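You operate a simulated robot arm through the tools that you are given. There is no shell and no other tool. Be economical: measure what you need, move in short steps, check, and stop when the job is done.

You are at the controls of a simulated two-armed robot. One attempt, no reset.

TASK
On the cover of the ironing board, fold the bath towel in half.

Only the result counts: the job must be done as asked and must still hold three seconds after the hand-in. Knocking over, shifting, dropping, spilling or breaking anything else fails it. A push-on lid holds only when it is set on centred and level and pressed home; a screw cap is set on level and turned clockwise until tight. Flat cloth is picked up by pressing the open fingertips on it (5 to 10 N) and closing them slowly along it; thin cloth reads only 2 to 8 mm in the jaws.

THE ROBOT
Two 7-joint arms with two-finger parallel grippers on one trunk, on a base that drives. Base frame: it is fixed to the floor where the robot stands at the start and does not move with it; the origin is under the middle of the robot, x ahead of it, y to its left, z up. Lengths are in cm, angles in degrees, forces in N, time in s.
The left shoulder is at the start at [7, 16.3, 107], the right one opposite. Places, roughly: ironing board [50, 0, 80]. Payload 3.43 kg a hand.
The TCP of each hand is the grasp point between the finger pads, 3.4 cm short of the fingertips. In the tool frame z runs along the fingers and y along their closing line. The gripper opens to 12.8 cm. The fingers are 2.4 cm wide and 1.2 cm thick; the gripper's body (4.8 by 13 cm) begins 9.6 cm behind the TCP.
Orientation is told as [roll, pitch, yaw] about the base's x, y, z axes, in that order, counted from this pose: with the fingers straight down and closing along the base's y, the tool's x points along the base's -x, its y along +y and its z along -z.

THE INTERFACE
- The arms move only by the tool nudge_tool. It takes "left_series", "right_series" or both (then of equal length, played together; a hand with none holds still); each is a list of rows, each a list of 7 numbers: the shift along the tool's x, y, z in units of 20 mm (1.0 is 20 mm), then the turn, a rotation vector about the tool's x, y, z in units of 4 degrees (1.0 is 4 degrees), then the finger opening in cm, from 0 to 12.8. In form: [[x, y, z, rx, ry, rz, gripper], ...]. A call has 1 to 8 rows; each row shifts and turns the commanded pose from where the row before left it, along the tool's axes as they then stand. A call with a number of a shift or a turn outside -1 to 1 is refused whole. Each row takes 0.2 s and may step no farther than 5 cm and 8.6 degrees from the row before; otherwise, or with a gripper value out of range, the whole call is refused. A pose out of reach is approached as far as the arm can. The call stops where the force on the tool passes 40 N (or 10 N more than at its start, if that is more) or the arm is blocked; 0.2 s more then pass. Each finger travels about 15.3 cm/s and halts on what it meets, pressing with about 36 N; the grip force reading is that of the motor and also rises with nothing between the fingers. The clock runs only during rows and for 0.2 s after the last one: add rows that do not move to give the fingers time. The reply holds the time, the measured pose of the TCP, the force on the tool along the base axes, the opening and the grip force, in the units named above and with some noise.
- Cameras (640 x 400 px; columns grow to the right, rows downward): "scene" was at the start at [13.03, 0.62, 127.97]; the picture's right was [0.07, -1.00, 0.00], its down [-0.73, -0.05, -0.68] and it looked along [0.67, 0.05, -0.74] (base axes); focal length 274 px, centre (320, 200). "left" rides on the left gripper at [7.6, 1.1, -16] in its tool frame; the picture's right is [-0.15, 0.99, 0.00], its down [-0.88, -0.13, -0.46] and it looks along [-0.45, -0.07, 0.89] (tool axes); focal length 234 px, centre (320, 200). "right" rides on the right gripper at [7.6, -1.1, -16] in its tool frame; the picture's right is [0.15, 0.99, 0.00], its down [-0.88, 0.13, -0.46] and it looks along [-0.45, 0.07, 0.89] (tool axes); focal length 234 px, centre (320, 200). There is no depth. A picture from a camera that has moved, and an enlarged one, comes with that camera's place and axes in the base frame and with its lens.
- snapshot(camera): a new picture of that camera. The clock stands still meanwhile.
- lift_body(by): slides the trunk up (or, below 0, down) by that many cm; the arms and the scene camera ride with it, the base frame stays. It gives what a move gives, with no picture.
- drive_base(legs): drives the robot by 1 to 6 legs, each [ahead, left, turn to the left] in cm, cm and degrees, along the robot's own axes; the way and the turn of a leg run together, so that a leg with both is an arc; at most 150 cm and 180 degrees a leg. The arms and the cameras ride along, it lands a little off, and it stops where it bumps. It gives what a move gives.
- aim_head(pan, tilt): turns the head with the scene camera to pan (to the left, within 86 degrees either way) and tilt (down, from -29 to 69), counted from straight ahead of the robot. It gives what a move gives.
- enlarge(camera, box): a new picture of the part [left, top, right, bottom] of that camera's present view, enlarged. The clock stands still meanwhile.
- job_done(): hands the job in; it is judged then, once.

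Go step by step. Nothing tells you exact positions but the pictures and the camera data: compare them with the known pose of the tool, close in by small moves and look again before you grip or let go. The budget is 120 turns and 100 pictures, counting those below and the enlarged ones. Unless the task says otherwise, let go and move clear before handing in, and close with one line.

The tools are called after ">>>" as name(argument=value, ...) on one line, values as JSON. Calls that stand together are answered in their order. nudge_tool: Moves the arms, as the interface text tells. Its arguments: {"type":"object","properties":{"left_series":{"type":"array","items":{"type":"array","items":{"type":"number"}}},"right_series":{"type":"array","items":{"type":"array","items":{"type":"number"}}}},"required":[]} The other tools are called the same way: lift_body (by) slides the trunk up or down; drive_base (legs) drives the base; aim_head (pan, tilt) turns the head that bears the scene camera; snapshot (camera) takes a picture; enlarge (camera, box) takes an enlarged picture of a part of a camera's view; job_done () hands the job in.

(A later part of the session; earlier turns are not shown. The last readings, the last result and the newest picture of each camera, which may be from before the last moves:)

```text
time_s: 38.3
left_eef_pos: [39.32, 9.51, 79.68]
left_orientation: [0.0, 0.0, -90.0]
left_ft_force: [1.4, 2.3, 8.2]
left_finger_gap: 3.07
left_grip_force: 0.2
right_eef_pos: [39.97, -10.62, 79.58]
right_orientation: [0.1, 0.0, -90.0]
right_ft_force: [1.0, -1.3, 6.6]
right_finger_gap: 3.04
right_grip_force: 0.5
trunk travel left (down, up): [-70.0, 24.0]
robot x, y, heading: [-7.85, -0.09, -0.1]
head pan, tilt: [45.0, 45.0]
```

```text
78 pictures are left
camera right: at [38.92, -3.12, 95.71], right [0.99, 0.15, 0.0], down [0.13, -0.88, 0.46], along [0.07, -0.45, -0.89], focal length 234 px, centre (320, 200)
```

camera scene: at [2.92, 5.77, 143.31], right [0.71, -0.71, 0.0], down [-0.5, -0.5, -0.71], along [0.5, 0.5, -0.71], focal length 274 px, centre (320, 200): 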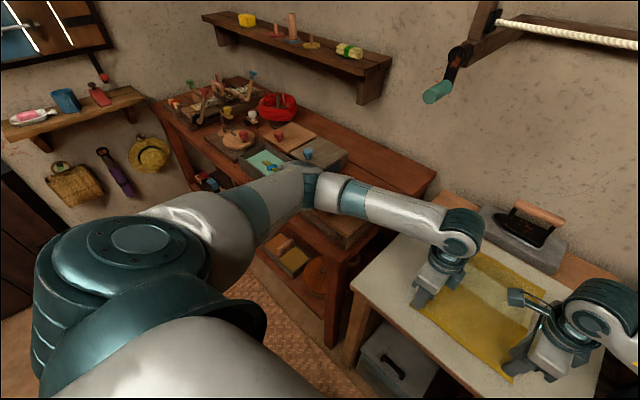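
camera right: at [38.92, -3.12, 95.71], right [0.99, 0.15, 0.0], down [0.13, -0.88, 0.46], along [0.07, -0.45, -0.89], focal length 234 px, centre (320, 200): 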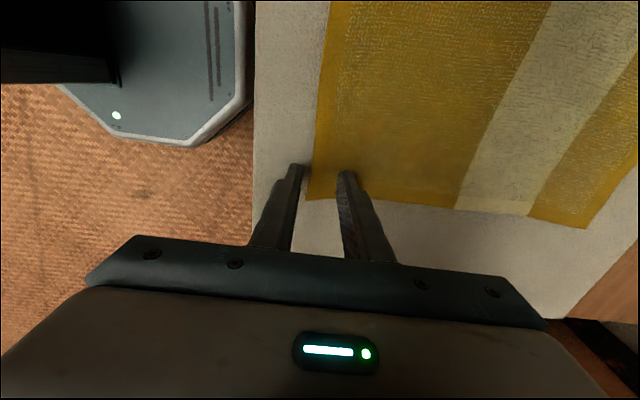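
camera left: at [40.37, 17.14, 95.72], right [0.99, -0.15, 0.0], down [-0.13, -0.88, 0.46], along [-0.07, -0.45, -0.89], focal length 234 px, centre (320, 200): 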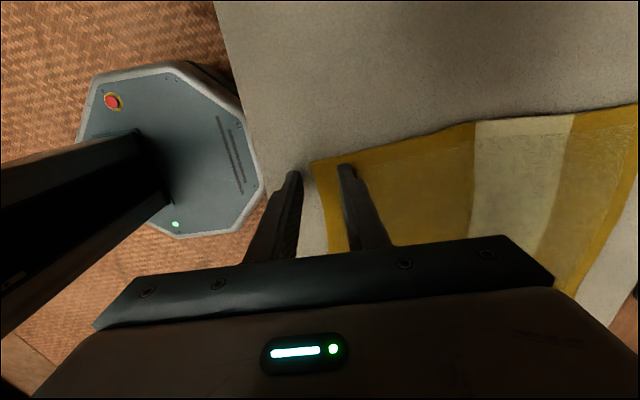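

The edge lies between the fingers on both sides. I'll close slowly.

>>> nudge_tool(left_series=[[0, 0, 0, 0, 0, 0, 2.7], [0, 0, 0, 0, 0, 0, 2.4], [0, 0, 0, 0, 0, 0, 2.1], [0, 0, 0, 0, 0, 0, 1.8], [0, 0, 0, 0, 0, 0, 1.5], [0, 0, 0, 0, 0, 0, 1.2]], right_series=[[0, 0, 0, 0, 0, 0, 2.7], [0, 0, 0, 0, 0, 0, 2.4], [0, 0, 0, 0, 0, 0, 2.1], [0, 0, 0, 0, 0, 0, 1.8], [0, 0, 0, 0, 0, 0, 1.5], [0, 0, 0, 0, 0, 0, 1.2]])

>>> nudge_tool(left_series=[[0, 0, 0, 0, 0, 0, 0.9], [0, 0, 0, 0, 0, 0, 0.6], [0, 0, 0, 0, 0, 0, 0.3], [0, 0, 0, 0, 0, 0, 0], [0, 0, 0, 0, 0, 0, 0]], right_series=[[0, 0, 0, 0, 0, 0, 0.9], [0, 0, 0, 0, 0, 0, 0.6], [0, 0, 0, 0, 0, 0, 0.3], [0, 0, 0, 0, 0, 0, 0], [0, 0, 0, 0, 0, 0, 0]])

>>> snapshot(camera="left")

>>> snapshot(camera="right")

```text
time_s: 39.7
left_eef_pos: [39.14, 9.65, 79.7]
left_orientation: [0.1, 0.0, -89.9]
left_ft_force: [-2.8, -0.2, 10.9]
left_finger_gap: 1.07
left_grip_force: 0.1
right_eef_pos: [39.9, -10.7, 79.75]
right_orientation: [0.0, 0.0, -90.0]
right_ft_force: [-1.8, -0.1, 6.1]
right_finger_gap: 1.12
right_grip_force: 0.0
trunk travel left (down, up): [-70.0, 24.0]
robot x, y, heading: [-7.65, 0.06, -0.1]
head pan, tilt: [45.0, 45.0]
```

```text
time_s: 40.9
left_eef_pos: [39.2, 9.59, 79.71]
left_orientation: [0.0, 0.0, -90.0]
left_ft_force: [3.4, -0.8, 12.0]
left_finger_gap: 0.36
left_grip_force: 36.0
right_eef_pos: [40.15, -10.59, 79.63]
right_orientation: [-0.1, -0.1, -89.9]
right_ft_force: [1.3, -0.3, 7.7]
right_finger_gap: 0.43
right_grip_force: 36.1
trunk travel left (down, up): [-70.0, 24.0]
robot x, y, heading: [-7.96, 0.14, -0.1]
head pan, tilt: [45.0, 45.0]
```

```text
77 pictures are left
camera left: at [40.37, 17.13, 95.71], right [0.99, -0.15, 0.0], down [-0.13, -0.88, 0.46], along [-0.07, -0.45, -0.89], focal length 234 px, centre (320, 200)
```

left: 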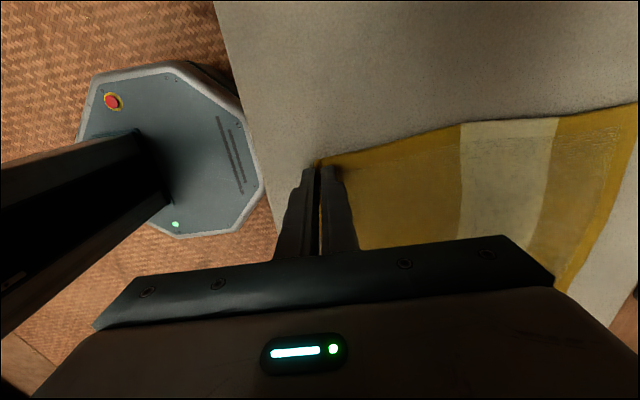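

```text
76 pictures are left
camera right: at [38.92, -3.12, 95.69], right [0.99, 0.15, 0.0], down [0.13, -0.88, 0.46], along [0.07, -0.45, -0.89], focal length 234 px, centre (320, 200)
```

right: 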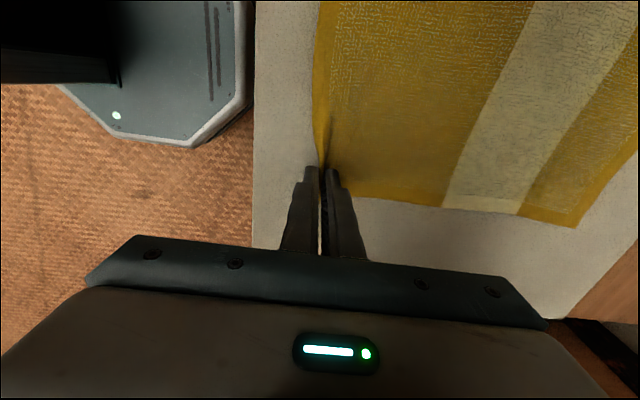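

The edges are now gripped directly, with gaps of about 4 mm. I'll lift slightly while moving forward, and look.

>>> nudge_tool(left_series=[[0, 0.1, -0.6, 0, 0, 0, 0], [0, 0.2, -0.8, 0, 0, 0, 0], [0, 0.3, -0.8, 0, 0, 0, 0], [0, 0, 0, 0, 0, 0, 0]], right_series=[[0, 0.1, -0.6, 0, 0, 0, 0], [0, 0.2, -0.8, 0, 0, 0, 0], [0, 0.3, -0.8, 0, 0, 0, 0], [0, 0, 0, 0, 0, 0, 0]])

>>> aim_head(pan=4, tilt=55)

>>> snapshot(camera="scene")

>>> snapshot(camera="right")

```text
time_s: 41.9
left_eef_pos: [40.54, 9.31, 83.98]
left_orientation: [-0.1, 0.0, -90.0]
left_ft_force: [-0.1, 0.3, 1.1]
left_finger_gap: 0.36
left_grip_force: 36.0
right_eef_pos: [41.21, -10.61, 84.13]
right_orientation: [0.0, 0.0, -90.0]
right_ft_force: [0.4, -0.8, -0.4]
right_finger_gap: 0.41
right_grip_force: 36.8
trunk travel left (down, up): [-70.0, 24.0]
robot x, y, heading: [-7.76, -0.13, -0.0]
head pan, tilt: [45.0, 45.0]
```

```text
time_s: 43.0
left_eef_pos: [40.58, 9.51, 84.11]
left_orientation: [-0.2, 0.0, -90.0]
left_ft_force: [0.5, -0.2, 0.2]
left_finger_gap: 0.35
left_grip_force: 35.9
right_eef_pos: [41.31, -10.73, 84.04]
right_orientation: [0.0, 0.0, -90.0]
right_ft_force: [0.4, 0.4, 0.2]
right_finger_gap: 0.35
right_grip_force: 35.9
trunk travel left (down, up): [-70.0, 24.0]
robot x, y, heading: [-7.77, 0.49, -0.1]
head pan, tilt: [4.0, 55.0]
```

```text
75 pictures are left
camera scene: at [4.37, 0.54, 141.97], right [0.07, -1.0, 0.0], down [-0.82, -0.06, -0.57], along [0.57, 0.04, -0.82], focal length 274 px, centre (320, 200)
```

scene: 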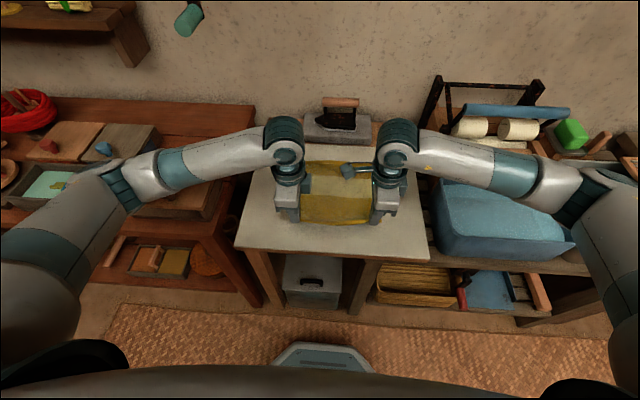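

```text
74 pictures are left
camera right: at [40.17, -3.12, 100.06], right [0.99, 0.15, 0.0], down [0.13, -0.88, 0.46], along [0.07, -0.45, -0.89], focal length 234 px, centre (320, 200)
```

right: 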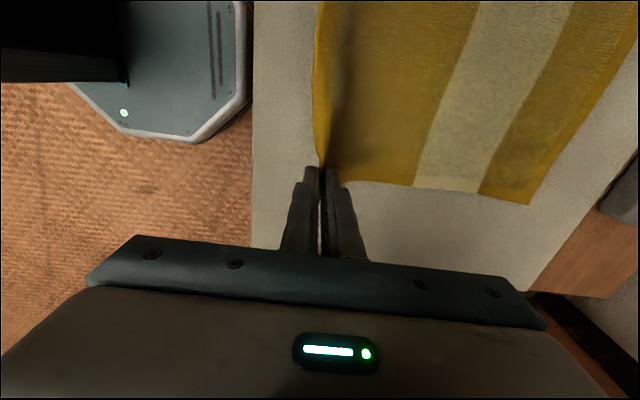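

Both corners are held. Next comes the first half of the arc, up to its apex, with both hands together.

>>> nudge_tool(left_series=[[0, 0.18, -0.92, 0, 0, 0, 0], [0, 0.73, -0.83, 0, 0, 0, 0], [0, 0.73, -0.83, 0, 0, 0, 0], [0, 1, -0.55, 0, 0, 0, 0], [0, 1, -0.55, 0, 0, 0, 0], [0, 0.75, -0.12, 0, 0, 0, 0], [0, 0.75, -0.12, 0, 0, 0, 0], [0, 0.75, -0.12, 0, 0, 0, 0]], right_series=[[0, 0.18, -0.92, 0, 0, 0, 0], [0, 0.73, -0.83, 0, 0, 0, 0], [0, 0.73, -0.83, 0, 0, 0, 0], [0, 1, -0.55, 0, 0, 0, 0], [0, 1, -0.55, 0, 0, 0, 0], [0, 0.75, -0.12, 0, 0, 0, 0], [0, 0.75, -0.12, 0, 0, 0, 0], [0, 0.75, -0.12, 0, 0, 0, 0]])

>>> snapshot(camera="scene")

>>> snapshot(camera="left")

>>> snapshot(camera="right")

```text
time_s: 44.8
left_eef_pos: [52.23, 9.76, 92.07]
left_orientation: [-0.1, 0.0, -89.9]
left_ft_force: [0.1, 0.2, -0.4]
left_finger_gap: 0.38
left_grip_force: 35.5
right_eef_pos: [53.13, -10.6, 92.04]
right_orientation: [-0.2, 0.0, -90.0]
right_ft_force: [0.1, 0.5, -0.7]
right_finger_gap: 0.4
right_grip_force: 35.7
trunk travel left (down, up): [-70.0, 24.0]
robot x, y, heading: [-7.95, -0.41, -0.1]
head pan, tilt: [4.0, 55.0]
```

```text
73 pictures are left
camera scene: at [4.42, 0.54, 141.96], right [0.07, -1.0, 0.0], down [-0.82, -0.06, -0.57], along [0.57, 0.04, -0.82], focal length 274 px, centre (320, 200)
```

scene: 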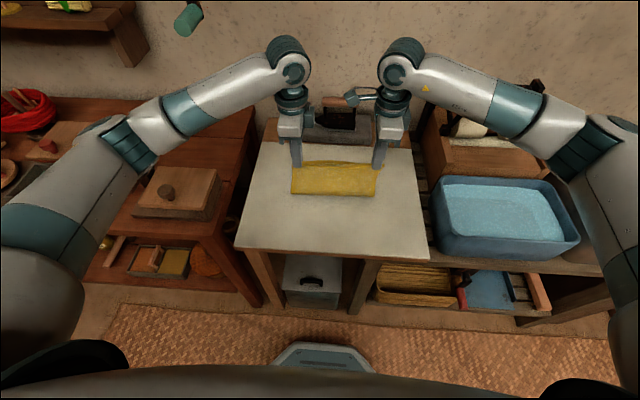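

```text
72 pictures are left
camera left: at [53.47, 17.2, 108.08], right [0.99, -0.15, 0.0], down [-0.13, -0.88, 0.46], along [-0.07, -0.45, -0.89], focal length 234 px, centre (320, 200)
```

left: 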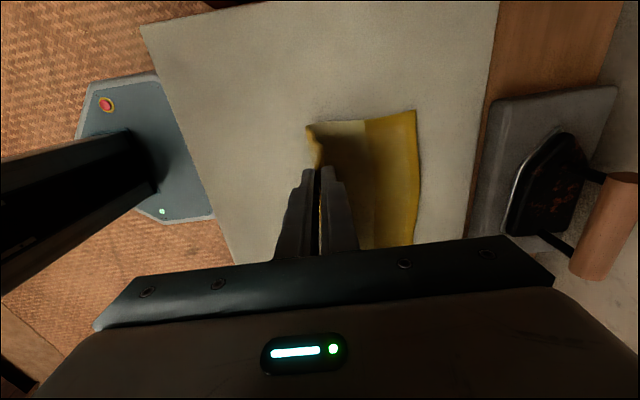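

```text
71 pictures are left
camera right: at [52.0, -3.1, 108.05], right [0.99, 0.15, 0.0], down [0.13, -0.88, 0.46], along [0.07, -0.45, -0.89], focal length 234 px, centre (320, 200)
```

right: 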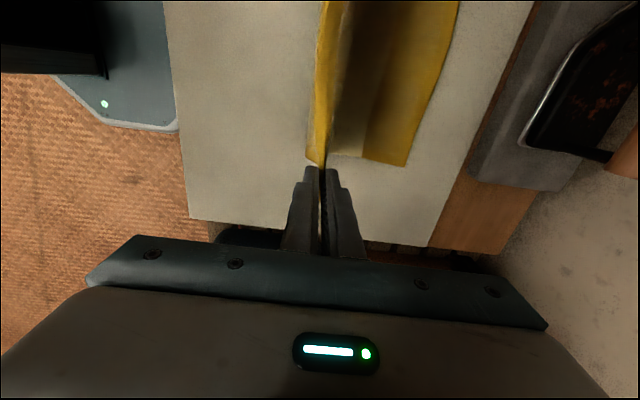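

The fold is going well, and the far edge still lies at x ≈ 65. Next is the second half of the arc, stopping about 6 cm above the cover.

>>> nudge_tool(left_series=[[0, 0.75, 0.12, 0, 0, 0, 0], [0, 0.75, 0.12, 0, 0, 0, 0], [0, 0.75, 0.12, 0, 0, 0, 0], [0, 0.95, 0.55, 0, 0, 0, 0], [0, 0.95, 0.55, 0, 0, 0, 0], [0, 0.73, 0.83, 0, 0, 0, 0], [0, 0.73, 0.83, 0, 0, 0, 0], [0, 0, 0, 0, 0, 0, 0]], right_series=[[0, 0.75, 0.12, 0, 0, 0, 0], [0, 0.75, 0.12, 0, 0, 0, 0], [0, 0.75, 0.12, 0, 0, 0, 0], [0, 0.95, 0.55, 0, 0, 0, 0], [0, 0.95, 0.55, 0, 0, 0, 0], [0, 0.73, 0.83, 0, 0, 0, 0], [0, 0.73, 0.83, 0, 0, 0, 0], [0, 0, 0, 0, 0, 0, 0]])

>>> snapshot(camera="scene")

>>> snapshot(camera="left")

>>> snapshot(camera="right")

```text
time_s: 46.6
left_eef_pos: [63.51, 9.59, 85.9]
left_orientation: [0.0, 0.0, -90.1]
left_ft_force: [-0.3, 0.0, -0.2]
left_finger_gap: 0.39
left_grip_force: 35.6
right_eef_pos: [64.3, -10.58, 85.85]
right_orientation: [0.0, 0.1, -90.0]
right_ft_force: [0.0, 1.7, -0.9]
right_finger_gap: 0.37
right_grip_force: 36.5
trunk travel left (down, up): [-70.0, 24.0]
robot x, y, heading: [-8.28, 0.16, -0.4]
head pan, tilt: [4.0, 55.0]
```

```text
70 pictures are left
camera scene: at [4.28, 0.53, 141.98], right [0.07, -1.0, 0.0], down [-0.82, -0.06, -0.57], along [0.57, 0.04, -0.82], focal length 274 px, centre (320, 200)
```

scene: 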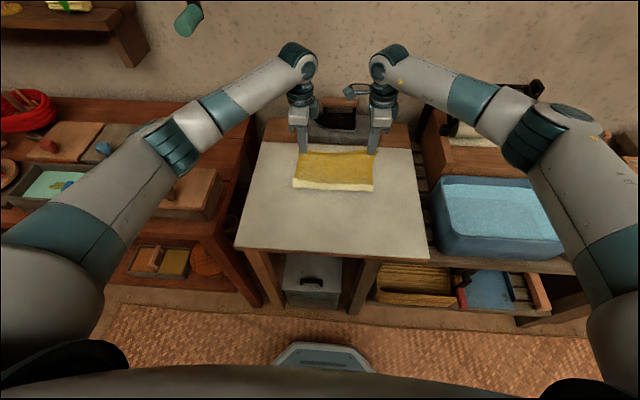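

```text
69 pictures are left
camera left: at [64.55, 17.18, 101.9], right [0.99, -0.15, 0.0], down [-0.13, -0.88, 0.46], along [-0.07, -0.45, -0.89], focal length 234 px, centre (320, 200)
```

left: 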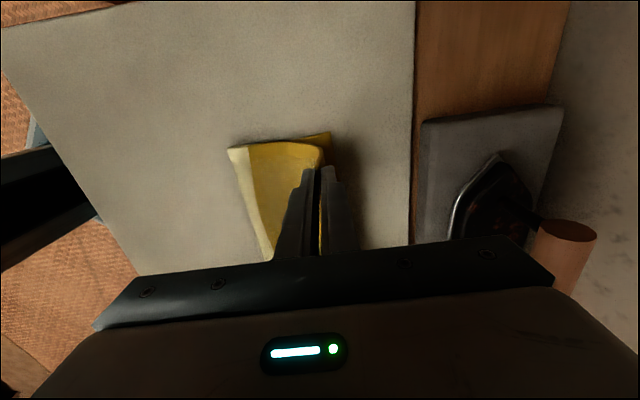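

```text
68 pictures are left
camera right: at [63.19, -3.15, 101.83], right [0.99, 0.15, 0.0], down [0.13, -0.88, 0.46], along [0.07, -0.45, -0.89], focal length 234 px, centre (320, 200)
```

right: 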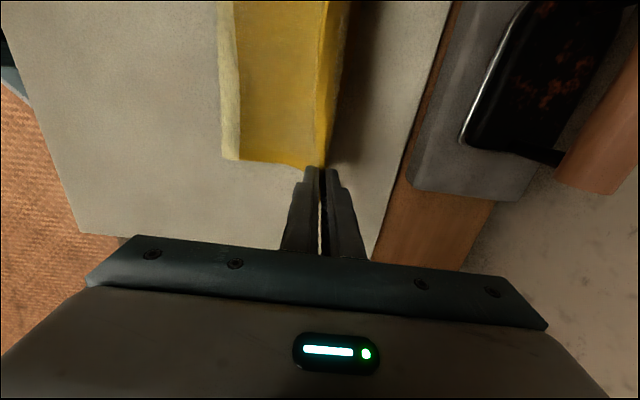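

The far edge is at x ≈ 64.5, about 1 cm beyond the fingertips. I'll lower onto it, moving slightly forward.

>>> nudge_tool(left_series=[[0, 0.15, 0.7, 0, 0, 0, 0], [0, 0.1, 0.7, 0, 0, 0, 0], [0, 0, 0.7, 0, 0, 0, 0], [0, 0, 0.6, 0, 0, 0, 0], [0, 0, 0, 0, 0, 0, 0]], right_series=[[0, 0.15, 0.7, 0, 0, 0, 0], [0, 0.1, 0.7, 0, 0, 0, 0], [0, 0, 0.7, 0, 0, 0, 0], [0, 0, 0.6, 0, 0, 0, 0], [0, 0, 0, 0, 0, 0, 0]])

>>> snapshot(camera="left")

>>> snapshot(camera="right")

```text
time_s: 47.8
left_eef_pos: [63.94, 9.46, 80.39]
left_orientation: [0.0, 0.0, -90.1]
left_ft_force: [0.8, -0.3, 2.9]
left_finger_gap: 0.35
left_grip_force: 36.4
right_eef_pos: [64.8, -10.67, 80.44]
right_orientation: [0.0, 0.0, -89.9]
right_ft_force: [-0.1, 0.4, 1.8]
right_finger_gap: 0.4
right_grip_force: 36.4
trunk travel left (down, up): [-70.0, 24.0]
robot x, y, heading: [-7.95, 0.39, 0.1]
head pan, tilt: [4.0, 55.0]
```

```text
67 pictures are left
camera left: at [65.05, 17.15, 96.54], right [0.99, -0.15, 0.0], down [-0.13, -0.88, 0.46], along [-0.07, -0.45, -0.89], focal length 234 px, centre (320, 200)
```

left: 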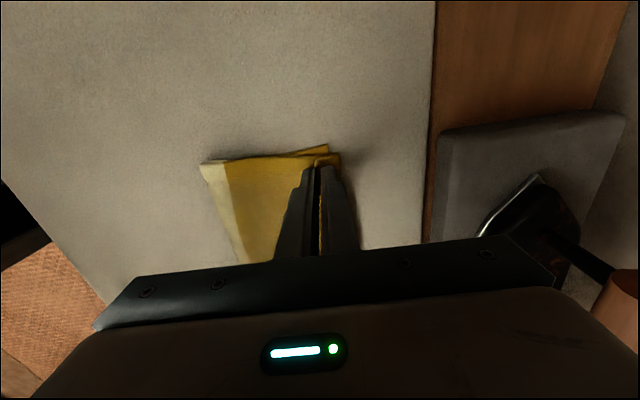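

```text
66 pictures are left
camera right: at [63.67, -3.12, 96.45], right [0.99, 0.15, 0.0], down [0.13, -0.88, 0.46], along [0.07, -0.45, -0.89], focal length 234 px, centre (320, 200)
```

right: 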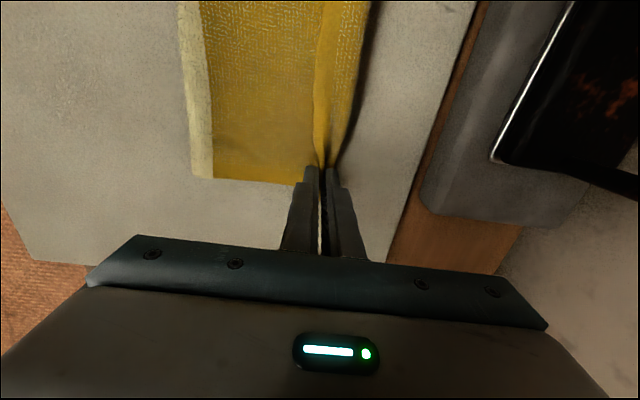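

The edge now rests on the far edge with light contact. I'll open slowly, just enough to free the cloth, then lift off.

>>> nudge_tool(left_series=[[0, 0, -0.05, 0, 0, 0, 0.5], [0, 0, 0, 0, 0, 0, 0.9], [0, 0, 0, 0, 0, 0, 1.4], [0, 0, 0, 0, 0, 0, 1.8], [0, 0, 0, 0, 0, 0, 2.2], [0, 0, 0, 0, 0, 0, 2.2]], right_series=[[0, 0, -0.05, 0, 0, 0, 0.5], [0, 0, 0, 0, 0, 0, 0.9], [0, 0, 0, 0, 0, 0, 1.4], [0, 0, 0, 0, 0, 0, 1.8], [0, 0, 0, 0, 0, 0, 2.2], [0, 0, 0, 0, 0, 0, 2.2]])

>>> nudge_tool(left_series=[[0, 0, -0.5, 0, 0, 0, 2.2], [0, 0, -1, 0, 0, 0, 2.2], [0, 0, -1, 0, 0, 0, 2.2], [0, 0, -1, 0, 0, 0, 2.2], [0, 0, -1, 0, 0, 0, 2.2]], right_series=[[0, 0, -0.5, 0, 0, 0, 2.2], [0, 0, -1, 0, 0, 0, 2.2], [0, 0, -1, 0, 0, 0, 2.2], [0, 0, -1, 0, 0, 0, 2.2], [0, 0, -1, 0, 0, 0, 2.2]])

>>> snapshot(camera="left")

>>> snapshot(camera="right")

>>> snapshot(camera="scene")

```text
time_s: 49.2
left_eef_pos: [63.97, 9.61, 80.51]
left_orientation: [-0.1, 0.1, -90.0]
left_ft_force: [-0.5, 0.0, 0.8]
left_finger_gap: 2.18
left_grip_force: 0.0
right_eef_pos: [64.82, -10.72, 80.4]
right_orientation: [-0.1, 0.0, -89.9]
right_ft_force: [-0.3, 0.0, 0.8]
right_finger_gap: 2.17
right_grip_force: 0.0
trunk travel left (down, up): [-70.0, 24.0]
robot x, y, heading: [-7.7, 0.1, -0.0]
head pan, tilt: [4.0, 55.0]
```

```text
time_s: 50.4
left_eef_pos: [63.85, 9.58, 89.56]
left_orientation: [0.0, -0.1, -90.0]
left_ft_force: [-0.4, 0.1, 0.3]
left_finger_gap: 2.18
left_grip_force: 0.2
right_eef_pos: [64.79, -10.56, 89.48]
right_orientation: [-0.1, -0.1, -90.0]
right_ft_force: [0.6, 0.4, 0.5]
right_finger_gap: 2.22
right_grip_force: 0.0
trunk travel left (down, up): [-70.0, 24.0]
robot x, y, heading: [-7.7, -0.15, -0.1]
head pan, tilt: [4.0, 55.0]
```

```text
65 pictures are left
camera left: at [65.07, 17.24, 105.61], right [0.99, -0.15, 0.0], down [-0.13, -0.88, 0.46], along [-0.07, -0.45, -0.89], focal length 234 px, centre (320, 200)
```

left: 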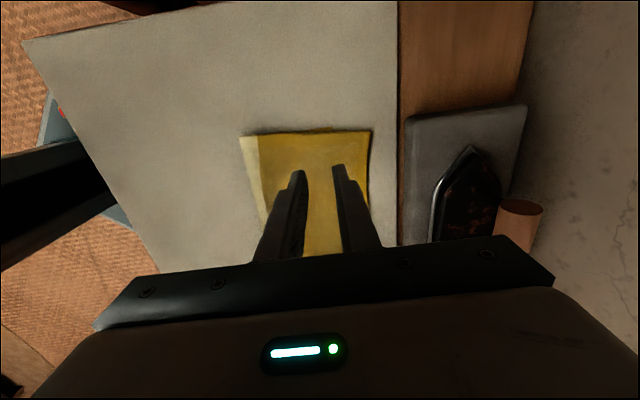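

```text
64 pictures are left
camera right: at [63.64, -3.14, 105.53], right [0.99, 0.14, 0.0], down [0.13, -0.88, 0.46], along [0.07, -0.45, -0.89], focal length 234 px, centre (320, 200)
```

right: 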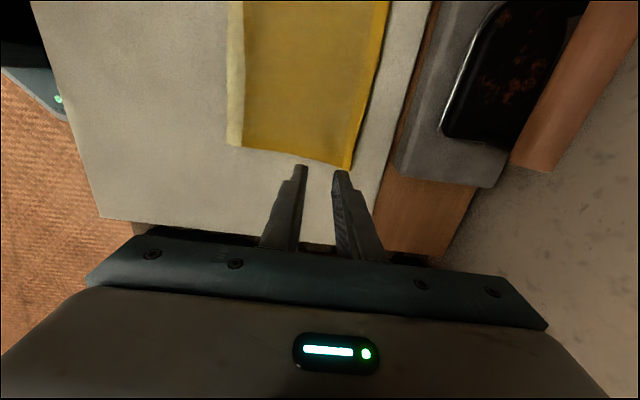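

```text
63 pictures are left
camera scene: at [4.31, 0.52, 141.97], right [0.07, -1.0, 0.0], down [-0.82, -0.06, -0.57], along [0.57, 0.04, -0.82], focal length 274 px, centre (320, 200)
```

scene: 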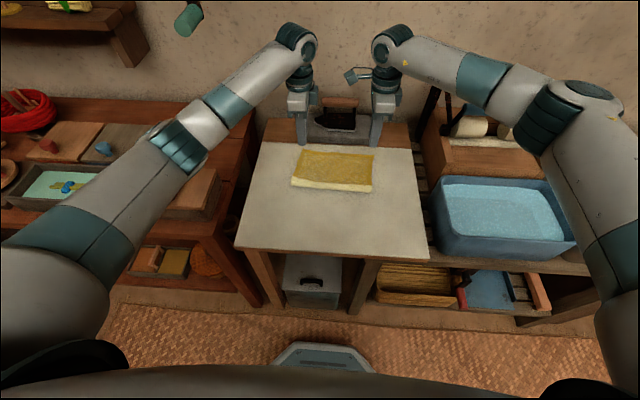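

The fold has settled, but the top layer now reaches x ≈ 70 while the lower edge is at about 65.5, with the crease at 54. It overhangs by 3–4 cm. I'll ridge-pinch the overhanging strip, lift it back so the crease rolls to about 52.5, and lay it again.

>>> nudge_tool(left_series=[[0, 0.6, 0.5, 0, 0, 0, 2.4], [0, 0.6, 0.9, 0, 0, 0, 2.4], [0, 0.6, 0.9, 0, 0, 0, 2.4], [0, 0, 0.9, 0, 0, 0, 2.4], [0, 0, 0.8, 0, 0, 0, 2.4], [0, 0, 0.4, 0, 0, 0, 2.4], [0, 0, 0, 0, 0, 0, 2.4]], right_series=[[0, 0.3, 0.5, 0, 0, 0, 2.4], [0, 0.3, 0.9, 0, 0, 0, 2.4], [0, 0.2, 0.9, 0, 0, 0, 2.4], [0, 0, 0.9, 0, 0, 0, 2.4], [0, 0, 0.8, 0, 0, 0, 2.4], [0, 0, 0.4, 0, 0, 0, 2.4], [0, 0, 0, 0, 0, 0, 2.4]])

>>> snapshot(camera="left")

>>> snapshot(camera="right")

```text
time_s: 52.0
left_eef_pos: [67.7, 9.6, 80.71]
left_orientation: [0.0, 0.0, -90.0]
left_ft_force: [0.1, 0.0, -0.1]
left_finger_gap: 2.41
left_grip_force: 0.1
right_eef_pos: [66.47, -10.59, 80.81]
right_orientation: [-0.1, 0.0, -90.0]
right_ft_force: [0.2, -0.1, -0.7]
right_finger_gap: 2.44
right_grip_force: 0.0
trunk travel left (down, up): [-70.0, 24.0]
robot x, y, heading: [-8.16, 0.28, -0.1]
head pan, tilt: [4.0, 55.0]
```

```text
62 pictures are left
camera left: at [68.73, 17.17, 96.75], right [0.99, -0.15, 0.0], down [-0.13, -0.88, 0.46], along [-0.07, -0.45, -0.89], focal length 234 px, centre (320, 200)
```

left: 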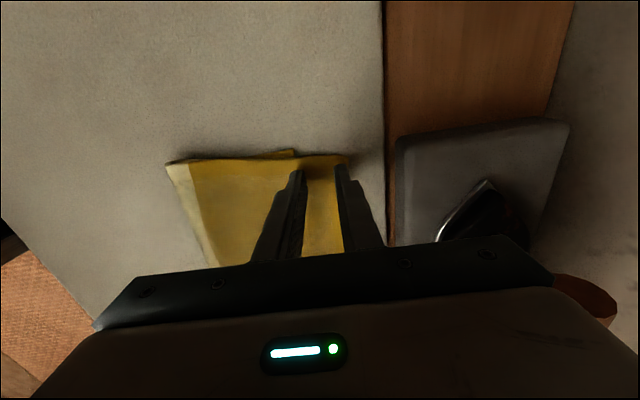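

```text
61 pictures are left
camera right: at [65.25, -3.07, 96.7], right [0.99, 0.15, 0.0], down [0.13, -0.88, 0.46], along [0.07, -0.45, -0.89], focal length 234 px, centre (320, 200)
```

right: 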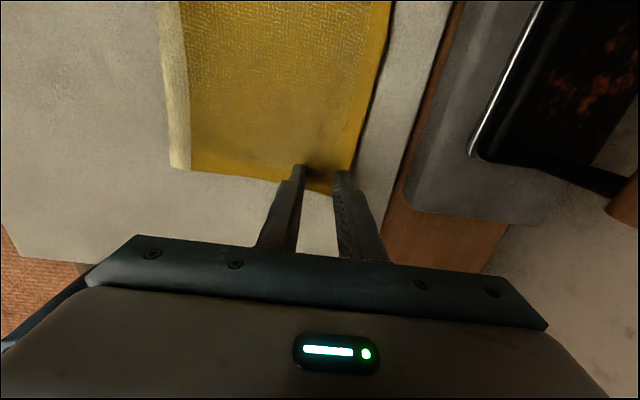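

Both finger pairs sit on the overhanging strip. The left lower-layer corner shows at x ≈ 65.6. I'll press and pinch.

>>> nudge_tool(left_series=[[0, 0, 0.4, 0, 0, 0, 2.4], [0, 0, 0.1, 0, 0, 0, 2.4], [0, 0, 0, 0, 0, 0, 2.4]], right_series=[[0, 0, 0.4, 0, 0, 0, 2.4], [0, 0, 0.1, 0, 0, 0, 2.4], [0, 0, 0, 0, 0, 0, 2.4]])

```text
time_s: 52.8
left_eef_pos: [67.59, 9.62, 79.94]
left_orientation: [0.1, 0.1, -90.0]
left_ft_force: [2.1, 0.1, 8.4]
left_finger_gap: 2.31
left_grip_force: 0.0
right_eef_pos: [66.37, -10.73, 79.79]
right_orientation: [0.1, 0.0, -90.0]
right_ft_force: [0.1, 0.8, 8.8]
right_finger_gap: 2.39
right_grip_force: 0.0
trunk travel left (down, up): [-70.0, 24.0]
robot x, y, heading: [-7.88, 0.02, 0.4]
head pan, tilt: [4.0, 55.0]
```

>>> nudge_tool(left_series=[[0, 0, 0, 0, 0, 0, 2.1], [0, 0, 0, 0, 0, 0, 1.8], [0, 0, 0, 0, 0, 0, 1.5], [0, 0, 0, 0, 0, 0, 1.2], [0, 0, 0, 0, 0, 0, 0.8], [0, 0, 0, 0, 0, 0, 0.4], [0, 0, 0, 0, 0, 0, 0], [0, 0, 0, 0, 0, 0, 0]], right_series=[[0, 0, 0, 0, 0, 0, 2.1], [0, 0, 0, 0, 0, 0, 1.8], [0, 0, 0, 0, 0, 0, 1.5], [0, 0, 0, 0, 0, 0, 1.2], [0, 0, 0, 0, 0, 0, 0.8], [0, 0, 0, 0, 0, 0, 0.4], [0, 0, 0, 0, 0, 0, 0], [0, 0, 0, 0, 0, 0, 0]])

>>> nudge_tool(left_series=[[0, 0, -0.7, 0, 0, 0, 0], [0, -0.2, -0.8, 0, 0, 0, 0], [0, 0, 0, 0, 0, 0, 0]], right_series=[[0, 0, -0.7, 0, 0, 0, 0], [0, -0.2, -0.8, 0, 0, 0, 0], [0, 0, 0, 0, 0, 0, 0]])

>>> snapshot(camera="left")

>>> snapshot(camera="right")

```text
time_s: 54.6
left_eef_pos: [67.47, 9.57, 79.9]
left_orientation: [0.0, 0.1, -90.1]
left_ft_force: [-2.6, -0.1, 9.0]
left_finger_gap: 0.33
left_grip_force: 35.4
right_eef_pos: [66.27, -10.64, 80.08]
right_orientation: [0.0, -0.1, -90.0]
right_ft_force: [-0.3, 0.2, 10.2]
right_finger_gap: 0.0
right_grip_force: 33.0
trunk travel left (down, up): [-70.0, 24.0]
robot x, y, heading: [-8.01, -0.31, -0.1]
head pan, tilt: [4.0, 55.0]
```

```text
time_s: 55.4
left_eef_pos: [67.3, 9.55, 82.69]
left_orientation: [-0.1, 0.0, -90.1]
left_ft_force: [-0.4, -0.3, -1.0]
left_finger_gap: 0.33
left_grip_force: 36.0
right_eef_pos: [65.97, -10.72, 82.57]
right_orientation: [-0.2, -0.1, -90.1]
right_ft_force: [0.0, 1.0, -0.6]
right_finger_gap: 0.0
right_grip_force: 32.5
trunk travel left (down, up): [-70.0, 24.0]
robot x, y, heading: [-7.84, 0.17, 0.1]
head pan, tilt: [4.0, 55.0]
```

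```text
60 pictures are left
camera left: at [68.35, 17.23, 98.66], right [0.99, -0.15, 0.0], down [-0.13, -0.88, 0.46], along [-0.07, -0.45, -0.89], focal length 234 px, centre (320, 200)
```

left: 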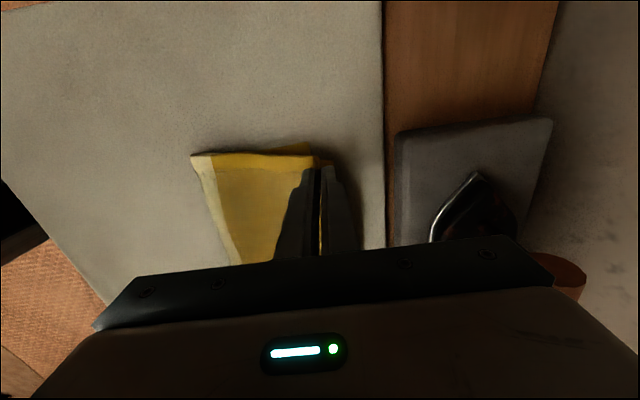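

```text
59 pictures are left
camera right: at [64.94, -3.14, 98.61], right [0.99, 0.15, 0.0], down [0.13, -0.88, 0.46], along [0.06, -0.45, -0.89], focal length 234 px, centre (320, 200)
```

right: 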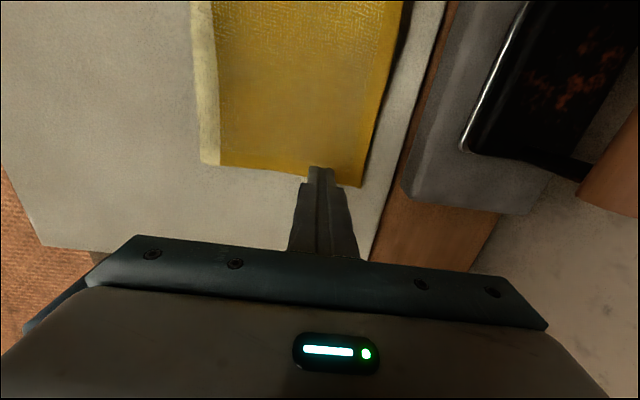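

The left hand has the strip, but the right hand closed empty. The right edge actually lies at x ≈ 70, so I'll retry there with a centre of about 68.

>>> nudge_tool(right_series=[[0, 0.5, 0, 0, 0, 0, 2.6], [0, 0.5, 0, 0, 0, 0, 2.6], [0, 0, 0.6, 0, 0, 0, 2.6], [0, 0, 0.6, 0, 0, 0, 2.6], [0, 0, 0.2, 0, 0, 0, 2.6], [0, 0, 0.1, 0, 0, 0, 2.6], [0, 0, 0, 0, 0, 0, 2.6]])

>>> snapshot(camera="right")

```text
time_s: 57.0
left_eef_pos: [67.14, 9.51, 82.8]
left_orientation: [0.0, 0.0, -90.0]
left_ft_force: [0.9, 0.7, 0.2]
left_finger_gap: 0.35
left_grip_force: 36.3
right_eef_pos: [68.1, -10.67, 79.86]
right_orientation: [0.0, 0.0, -90.1]
right_ft_force: [1.2, -1.7, 9.7]
right_finger_gap: 2.58
right_grip_force: 0.1
trunk travel left (down, up): [-70.0, 24.0]
robot x, y, heading: [-7.88, -0.07, -0.0]
head pan, tilt: [4.0, 55.0]
```

```text
58 pictures are left
camera right: at [66.86, -3.15, 95.89], right [0.99, 0.15, 0.0], down [0.13, -0.88, 0.46], along [0.07, -0.45, -0.89], focal length 234 px, centre (320, 200)
```

right: 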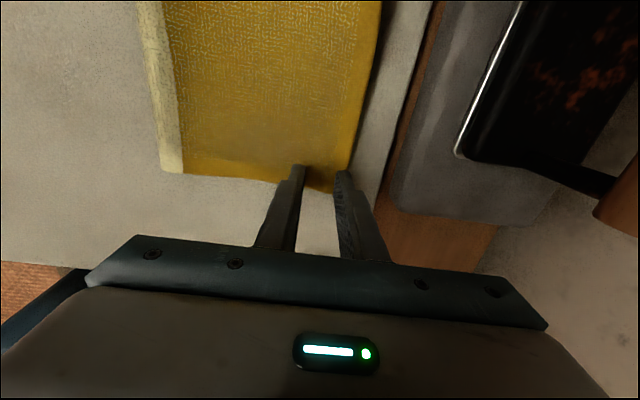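

>>> nudge_tool(right_series=[[0, 0, 0, 0, 0, 0, 2.2], [0, 0, 0, 0, 0, 0, 1.9], [0, 0, 0, 0, 0, 0, 1.6], [0, 0, 0, 0, 0, 0, 1.3], [0, 0, 0, 0, 0, 0, 0.9], [0, 0, 0, 0, 0, 0, 0.5], [0, 0, 0, 0, 0, 0, 0], [0, 0, 0, 0, 0, 0, 0]])

>>> nudge_tool(right_series=[[0, 0, -0.7, 0, 0, 0, 0], [0, -0.2, -0.8, 0, 0, 0, 0], [0, 0, 0, 0, 0, 0, 0]])

>>> snapshot(camera="right")

```text
time_s: 58.8
left_eef_pos: [67.01, 9.55, 82.82]
left_orientation: [-0.1, 0.0, -90.0]
left_ft_force: [0.0, -0.6, -0.6]
left_finger_gap: 0.35
left_grip_force: 36.2
right_eef_pos: [67.93, -10.68, 79.87]
right_orientation: [0.1, 0.0, -89.9]
right_ft_force: [-3.0, 0.1, 11.0]
right_finger_gap: 0.38
right_grip_force: 35.6
trunk travel left (down, up): [-70.0, 24.0]
robot x, y, heading: [-7.72, 0.23, -0.3]
head pan, tilt: [4.0, 55.0]
```

```text
time_s: 59.6
left_eef_pos: [67.27, 9.71, 82.77]
left_orientation: [-0.1, 0.0, -90.0]
left_ft_force: [0.5, 0.4, 0.6]
left_finger_gap: 0.38
left_grip_force: 35.8
right_eef_pos: [67.64, -10.53, 82.65]
right_orientation: [-0.1, -0.1, -90.0]
right_ft_force: [-0.6, 0.0, 0.3]
right_finger_gap: 0.36
right_grip_force: 35.9
trunk travel left (down, up): [-70.0, 24.0]
robot x, y, heading: [-7.75, 0.14, -0.0]
head pan, tilt: [4.0, 55.0]
```

```text
57 pictures are left
camera right: at [66.54, -3.14, 98.68], right [0.99, 0.15, 0.0], down [0.13, -0.88, 0.46], along [0.06, -0.45, -0.89], focal length 234 px, centre (320, 200)
```

right: 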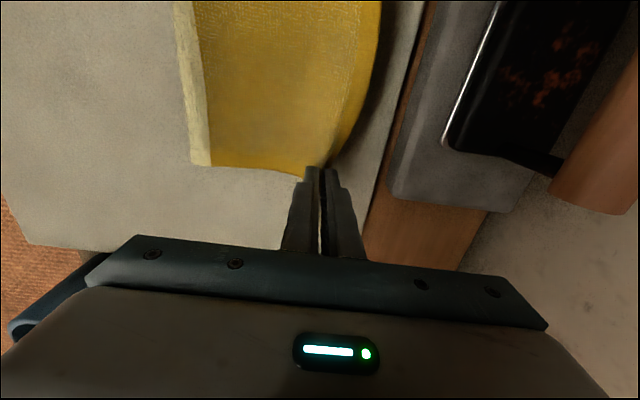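

Both corners are held again. I'll carry the edge up and back past the middle to roll the crease toward the robot.

>>> nudge_tool(left_series=[[0, -0.92, -0.82, 0, 0, 0, 0], [0, -0.92, -0.82, 0, 0, 0, 0], [0, -0.92, -0.82, 0, 0, 0, 0], [0, -0.92, -0.82, 0, 0, 0, 0], [0, -0.92, -0.82, 0, 0, 0, 0], [0, -1, -0.05, 0, 0, 0, 0], [0, -1, -0.05, 0, 0, 0, 0], [0, -1, -0.05, 0, 0, 0, 0]], right_series=[[0, -0.92, -0.82, 0, 0, 0, 0], [0, -0.92, -0.82, 0, 0, 0, 0], [0, -0.92, -0.82, 0, 0, 0, 0], [0, -0.92, -0.82, 0, 0, 0, 0], [0, -0.92, -0.82, 0, 0, 0, 0], [0, -1, -0.15, 0, 0, 0, 0], [0, -1, -0.15, 0, 0, 0, 0], [0, -1, -0.15, 0, 0, 0, 0]])

>>> nudge_tool(left_series=[[0, -0.8, 0, 0, 0, 0, 0], [0, -0.8, 0, 0, 0, 0, 0], [0, 0, 0, 0, 0, 0, 0]], right_series=[[0, -0.8, 0, 0, 0, 0, 0], [0, -0.8, 0, 0, 0, 0, 0], [0, 0, 0, 0, 0, 0, 0]])

>>> snapshot(camera="left")

>>> snapshot(camera="right")

>>> snapshot(camera="scene")

```text
time_s: 61.4
left_eef_pos: [52.0, 9.47, 91.34]
left_orientation: [0.0, 0.0, -90.0]
left_ft_force: [0.9, -0.1, 0.7]
left_finger_gap: 0.38
left_grip_force: 36.9
right_eef_pos: [52.33, -10.58, 91.89]
right_orientation: [0.0, 0.1, -90.0]
right_ft_force: [-0.3, -0.4, 0.7]
right_finger_gap: 0.37
right_grip_force: 36.1
trunk travel left (down, up): [-70.0, 24.0]
robot x, y, heading: [-7.71, 0.16, -0.3]
head pan, tilt: [4.0, 55.0]
```

```text
time_s: 62.2
left_eef_pos: [48.89, 9.56, 91.28]
left_orientation: [0.0, 0.0, -89.9]
left_ft_force: [0.3, 0.2, -0.7]
left_finger_gap: 0.33
left_grip_force: 35.5
right_eef_pos: [49.18, -10.61, 91.85]
right_orientation: [-0.2, 0.0, -90.0]
right_ft_force: [0.1, 0.1, 0.9]
right_finger_gap: 0.33
right_grip_force: 36.3
trunk travel left (down, up): [-70.0, 24.0]
robot x, y, heading: [-7.49, -0.07, 0.0]
head pan, tilt: [4.0, 55.0]
```

```text
56 pictures are left
camera left: at [49.93, 17.16, 107.27], right [0.99, -0.15, 0.0], down [-0.13, -0.88, 0.46], along [-0.07, -0.45, -0.89], focal length 234 px, centre (320, 200)
```

left: 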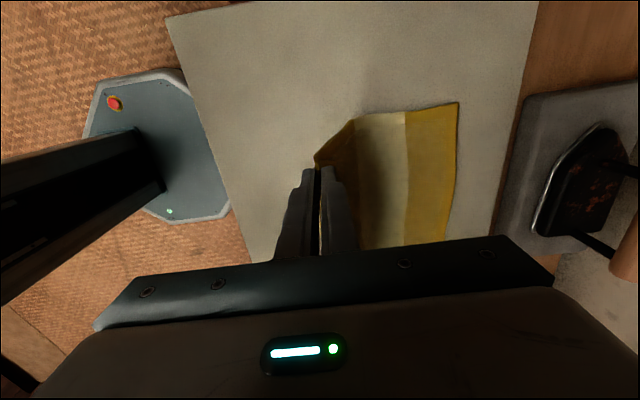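

```text
55 pictures are left
camera right: at [48.1, -3.12, 107.84], right [0.99, 0.15, 0.0], down [0.13, -0.88, 0.46], along [0.07, -0.45, -0.89], focal length 234 px, centre (320, 200)
```

right: 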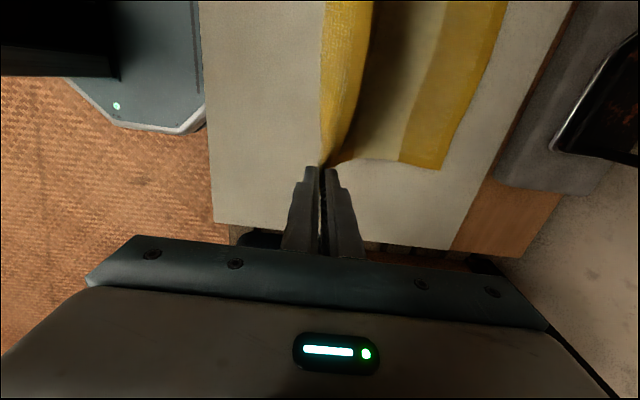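

```text
54 pictures are left
camera scene: at [4.44, 0.52, 141.96], right [0.07, -1.0, 0.0], down [-0.82, -0.06, -0.57], along [0.57, 0.04, -0.82], focal length 274 px, centre (320, 200)
```

scene: 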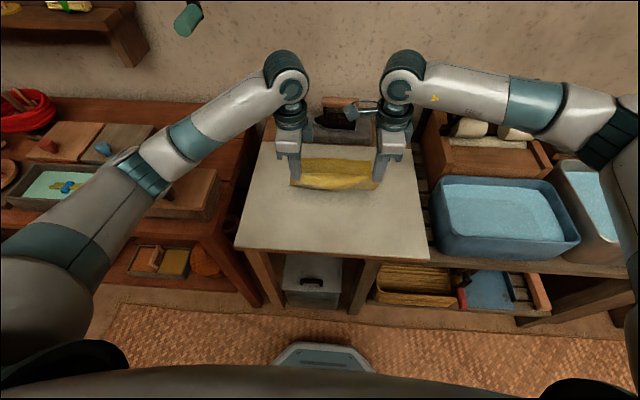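

The crease has rolled back and the lower far edge is still at x ≈ 66. I'll now come forward along a tighter arc so that the crease stays near x = 52.

>>> nudge_tool(left_series=[[0, 0.8, 0.35, 0, 0, 0, 0], [0, 0.9, 0.25, 0, 0, 0, 0], [0, 0.9, 0.1, 0, 0, 0, 0], [0, 0.85, 0.25, 0, 0, 0, 0], [0, 0.85, 0.35, 0, 0, 0, 0], [0, 0.55, 0.4, 0, 0, 0, 0], [0, 0.5, 0.4, 0, 0, 0, 0], [0, 0.4, 0.5, 0, 0, 0, 0]], right_series=[[0, 0.8, 0.17, 0, 0, 0, 0], [0, 0.85, 0.15, 0, 0, 0, 0], [0, 0.9, 0.1, 0, 0, 0, 0], [0, 0.95, 0.3, 0, 0, 0, 0], [0, 0.9, 0.35, 0, 0, 0, 0], [0, 0.65, 0.45, 0, 0, 0, 0], [0, 0.55, 0.45, 0, 0, 0, 0], [0, 0.45, 0.6, 0, 0, 0, 0]])

>>> snapshot(camera="left")

>>> snapshot(camera="right")

```text
time_s: 64.0
left_eef_pos: [60.34, 9.6, 86.08]
left_orientation: [-0.1, 0.0, -89.9]
left_ft_force: [0.6, 0.4, 0.9]
left_finger_gap: 0.36
left_grip_force: 35.8
right_eef_pos: [61.43, -10.57, 86.74]
right_orientation: [-0.1, -0.2, -90.0]
right_ft_force: [-0.2, -0.3, -1.0]
right_finger_gap: 0.35
right_grip_force: 35.9
trunk travel left (down, up): [-70.0, 24.0]
robot x, y, heading: [-7.9, -0.17, 0.1]
head pan, tilt: [4.0, 55.0]
```

```text
53 pictures are left
camera left: at [61.48, 17.21, 102.01], right [0.99, -0.15, 0.0], down [-0.13, -0.88, 0.46], along [-0.07, -0.45, -0.89], focal length 234 px, centre (320, 200)
```

left: 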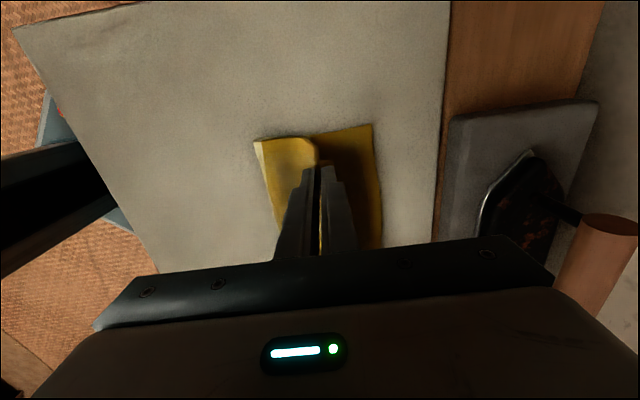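

```text
52 pictures are left
camera right: at [60.28, -3.09, 102.65], right [0.99, 0.15, 0.0], down [0.13, -0.88, 0.46], along [0.07, -0.45, -0.89], focal length 234 px, centre (320, 200)
```

right: 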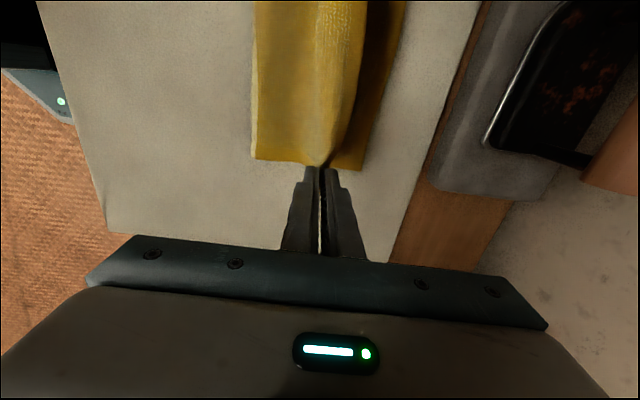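

The lower layer is about 12.3 cm long, with the far edge at 66.2 on the left and 66.6 on the right. I'll lay the edge down aligned with it.

>>> nudge_tool(left_series=[[0, 0.3, 0.6, 0, 0, 0, 0], [0, 0.35, 0.6, 0, 0, 0, 0], [0, 0.4, 0.6, 0, 0, 0, 0], [0, 0.35, 0.6, 0, 0, 0, 0], [0, 0, 0.45, 0, 0, 0, 0], [0, 0, 0, 0, 0, 0, 0]], right_series=[[0, 0.4, 0.7, 0, 0, 0, 0], [0, 0.45, 0.7, 0, 0, 0, 0], [0, 0.45, 0.7, 0, 0, 0, 0], [0, 0.4, 0.6, 0, 0, 0, 0], [0, 0, 0.5, 0, 0, 0, 0], [0, 0, 0, 0, 0, 0, 0]])

>>> snapshot(camera="left")

>>> snapshot(camera="right")

```text
time_s: 65.4
left_eef_pos: [63.02, 9.43, 80.3]
left_orientation: [-0.1, 0.0, -90.0]
left_ft_force: [0.4, -1.7, 6.6]
left_finger_gap: 0.35
left_grip_force: 36.4
right_eef_pos: [64.66, -10.62, 80.29]
right_orientation: [0.0, 0.0, -90.0]
right_ft_force: [0.8, 0.4, 1.7]
right_finger_gap: 0.35
right_grip_force: 36.2
trunk travel left (down, up): [-70.0, 24.0]
robot x, y, heading: [-7.9, -0.1, -0.2]
head pan, tilt: [4.0, 55.0]
```

```text
51 pictures are left
camera left: at [64.14, 17.09, 96.4], right [0.99, -0.15, 0.0], down [-0.13, -0.88, 0.46], along [-0.07, -0.45, -0.89], focal length 234 px, centre (320, 200)
```

left: 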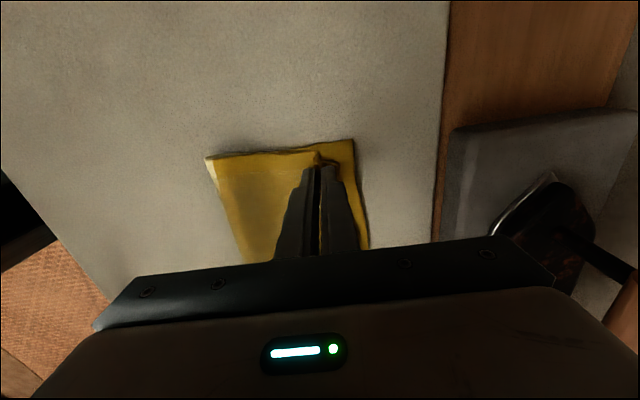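

```text
50 pictures are left
camera right: at [63.57, -3.1, 96.28], right [0.99, 0.15, 0.0], down [0.13, -0.88, 0.46], along [0.07, -0.45, -0.89], focal length 234 px, centre (320, 200)
```

right: 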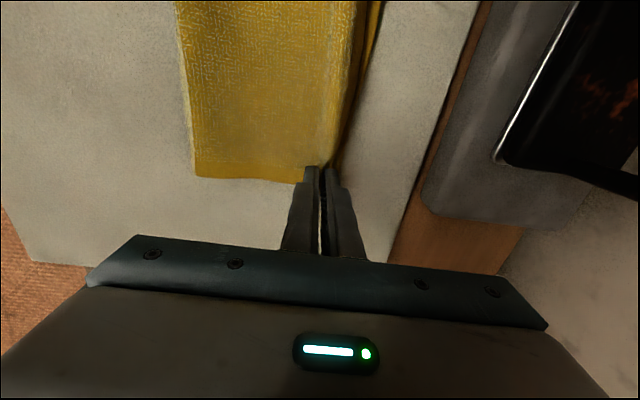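

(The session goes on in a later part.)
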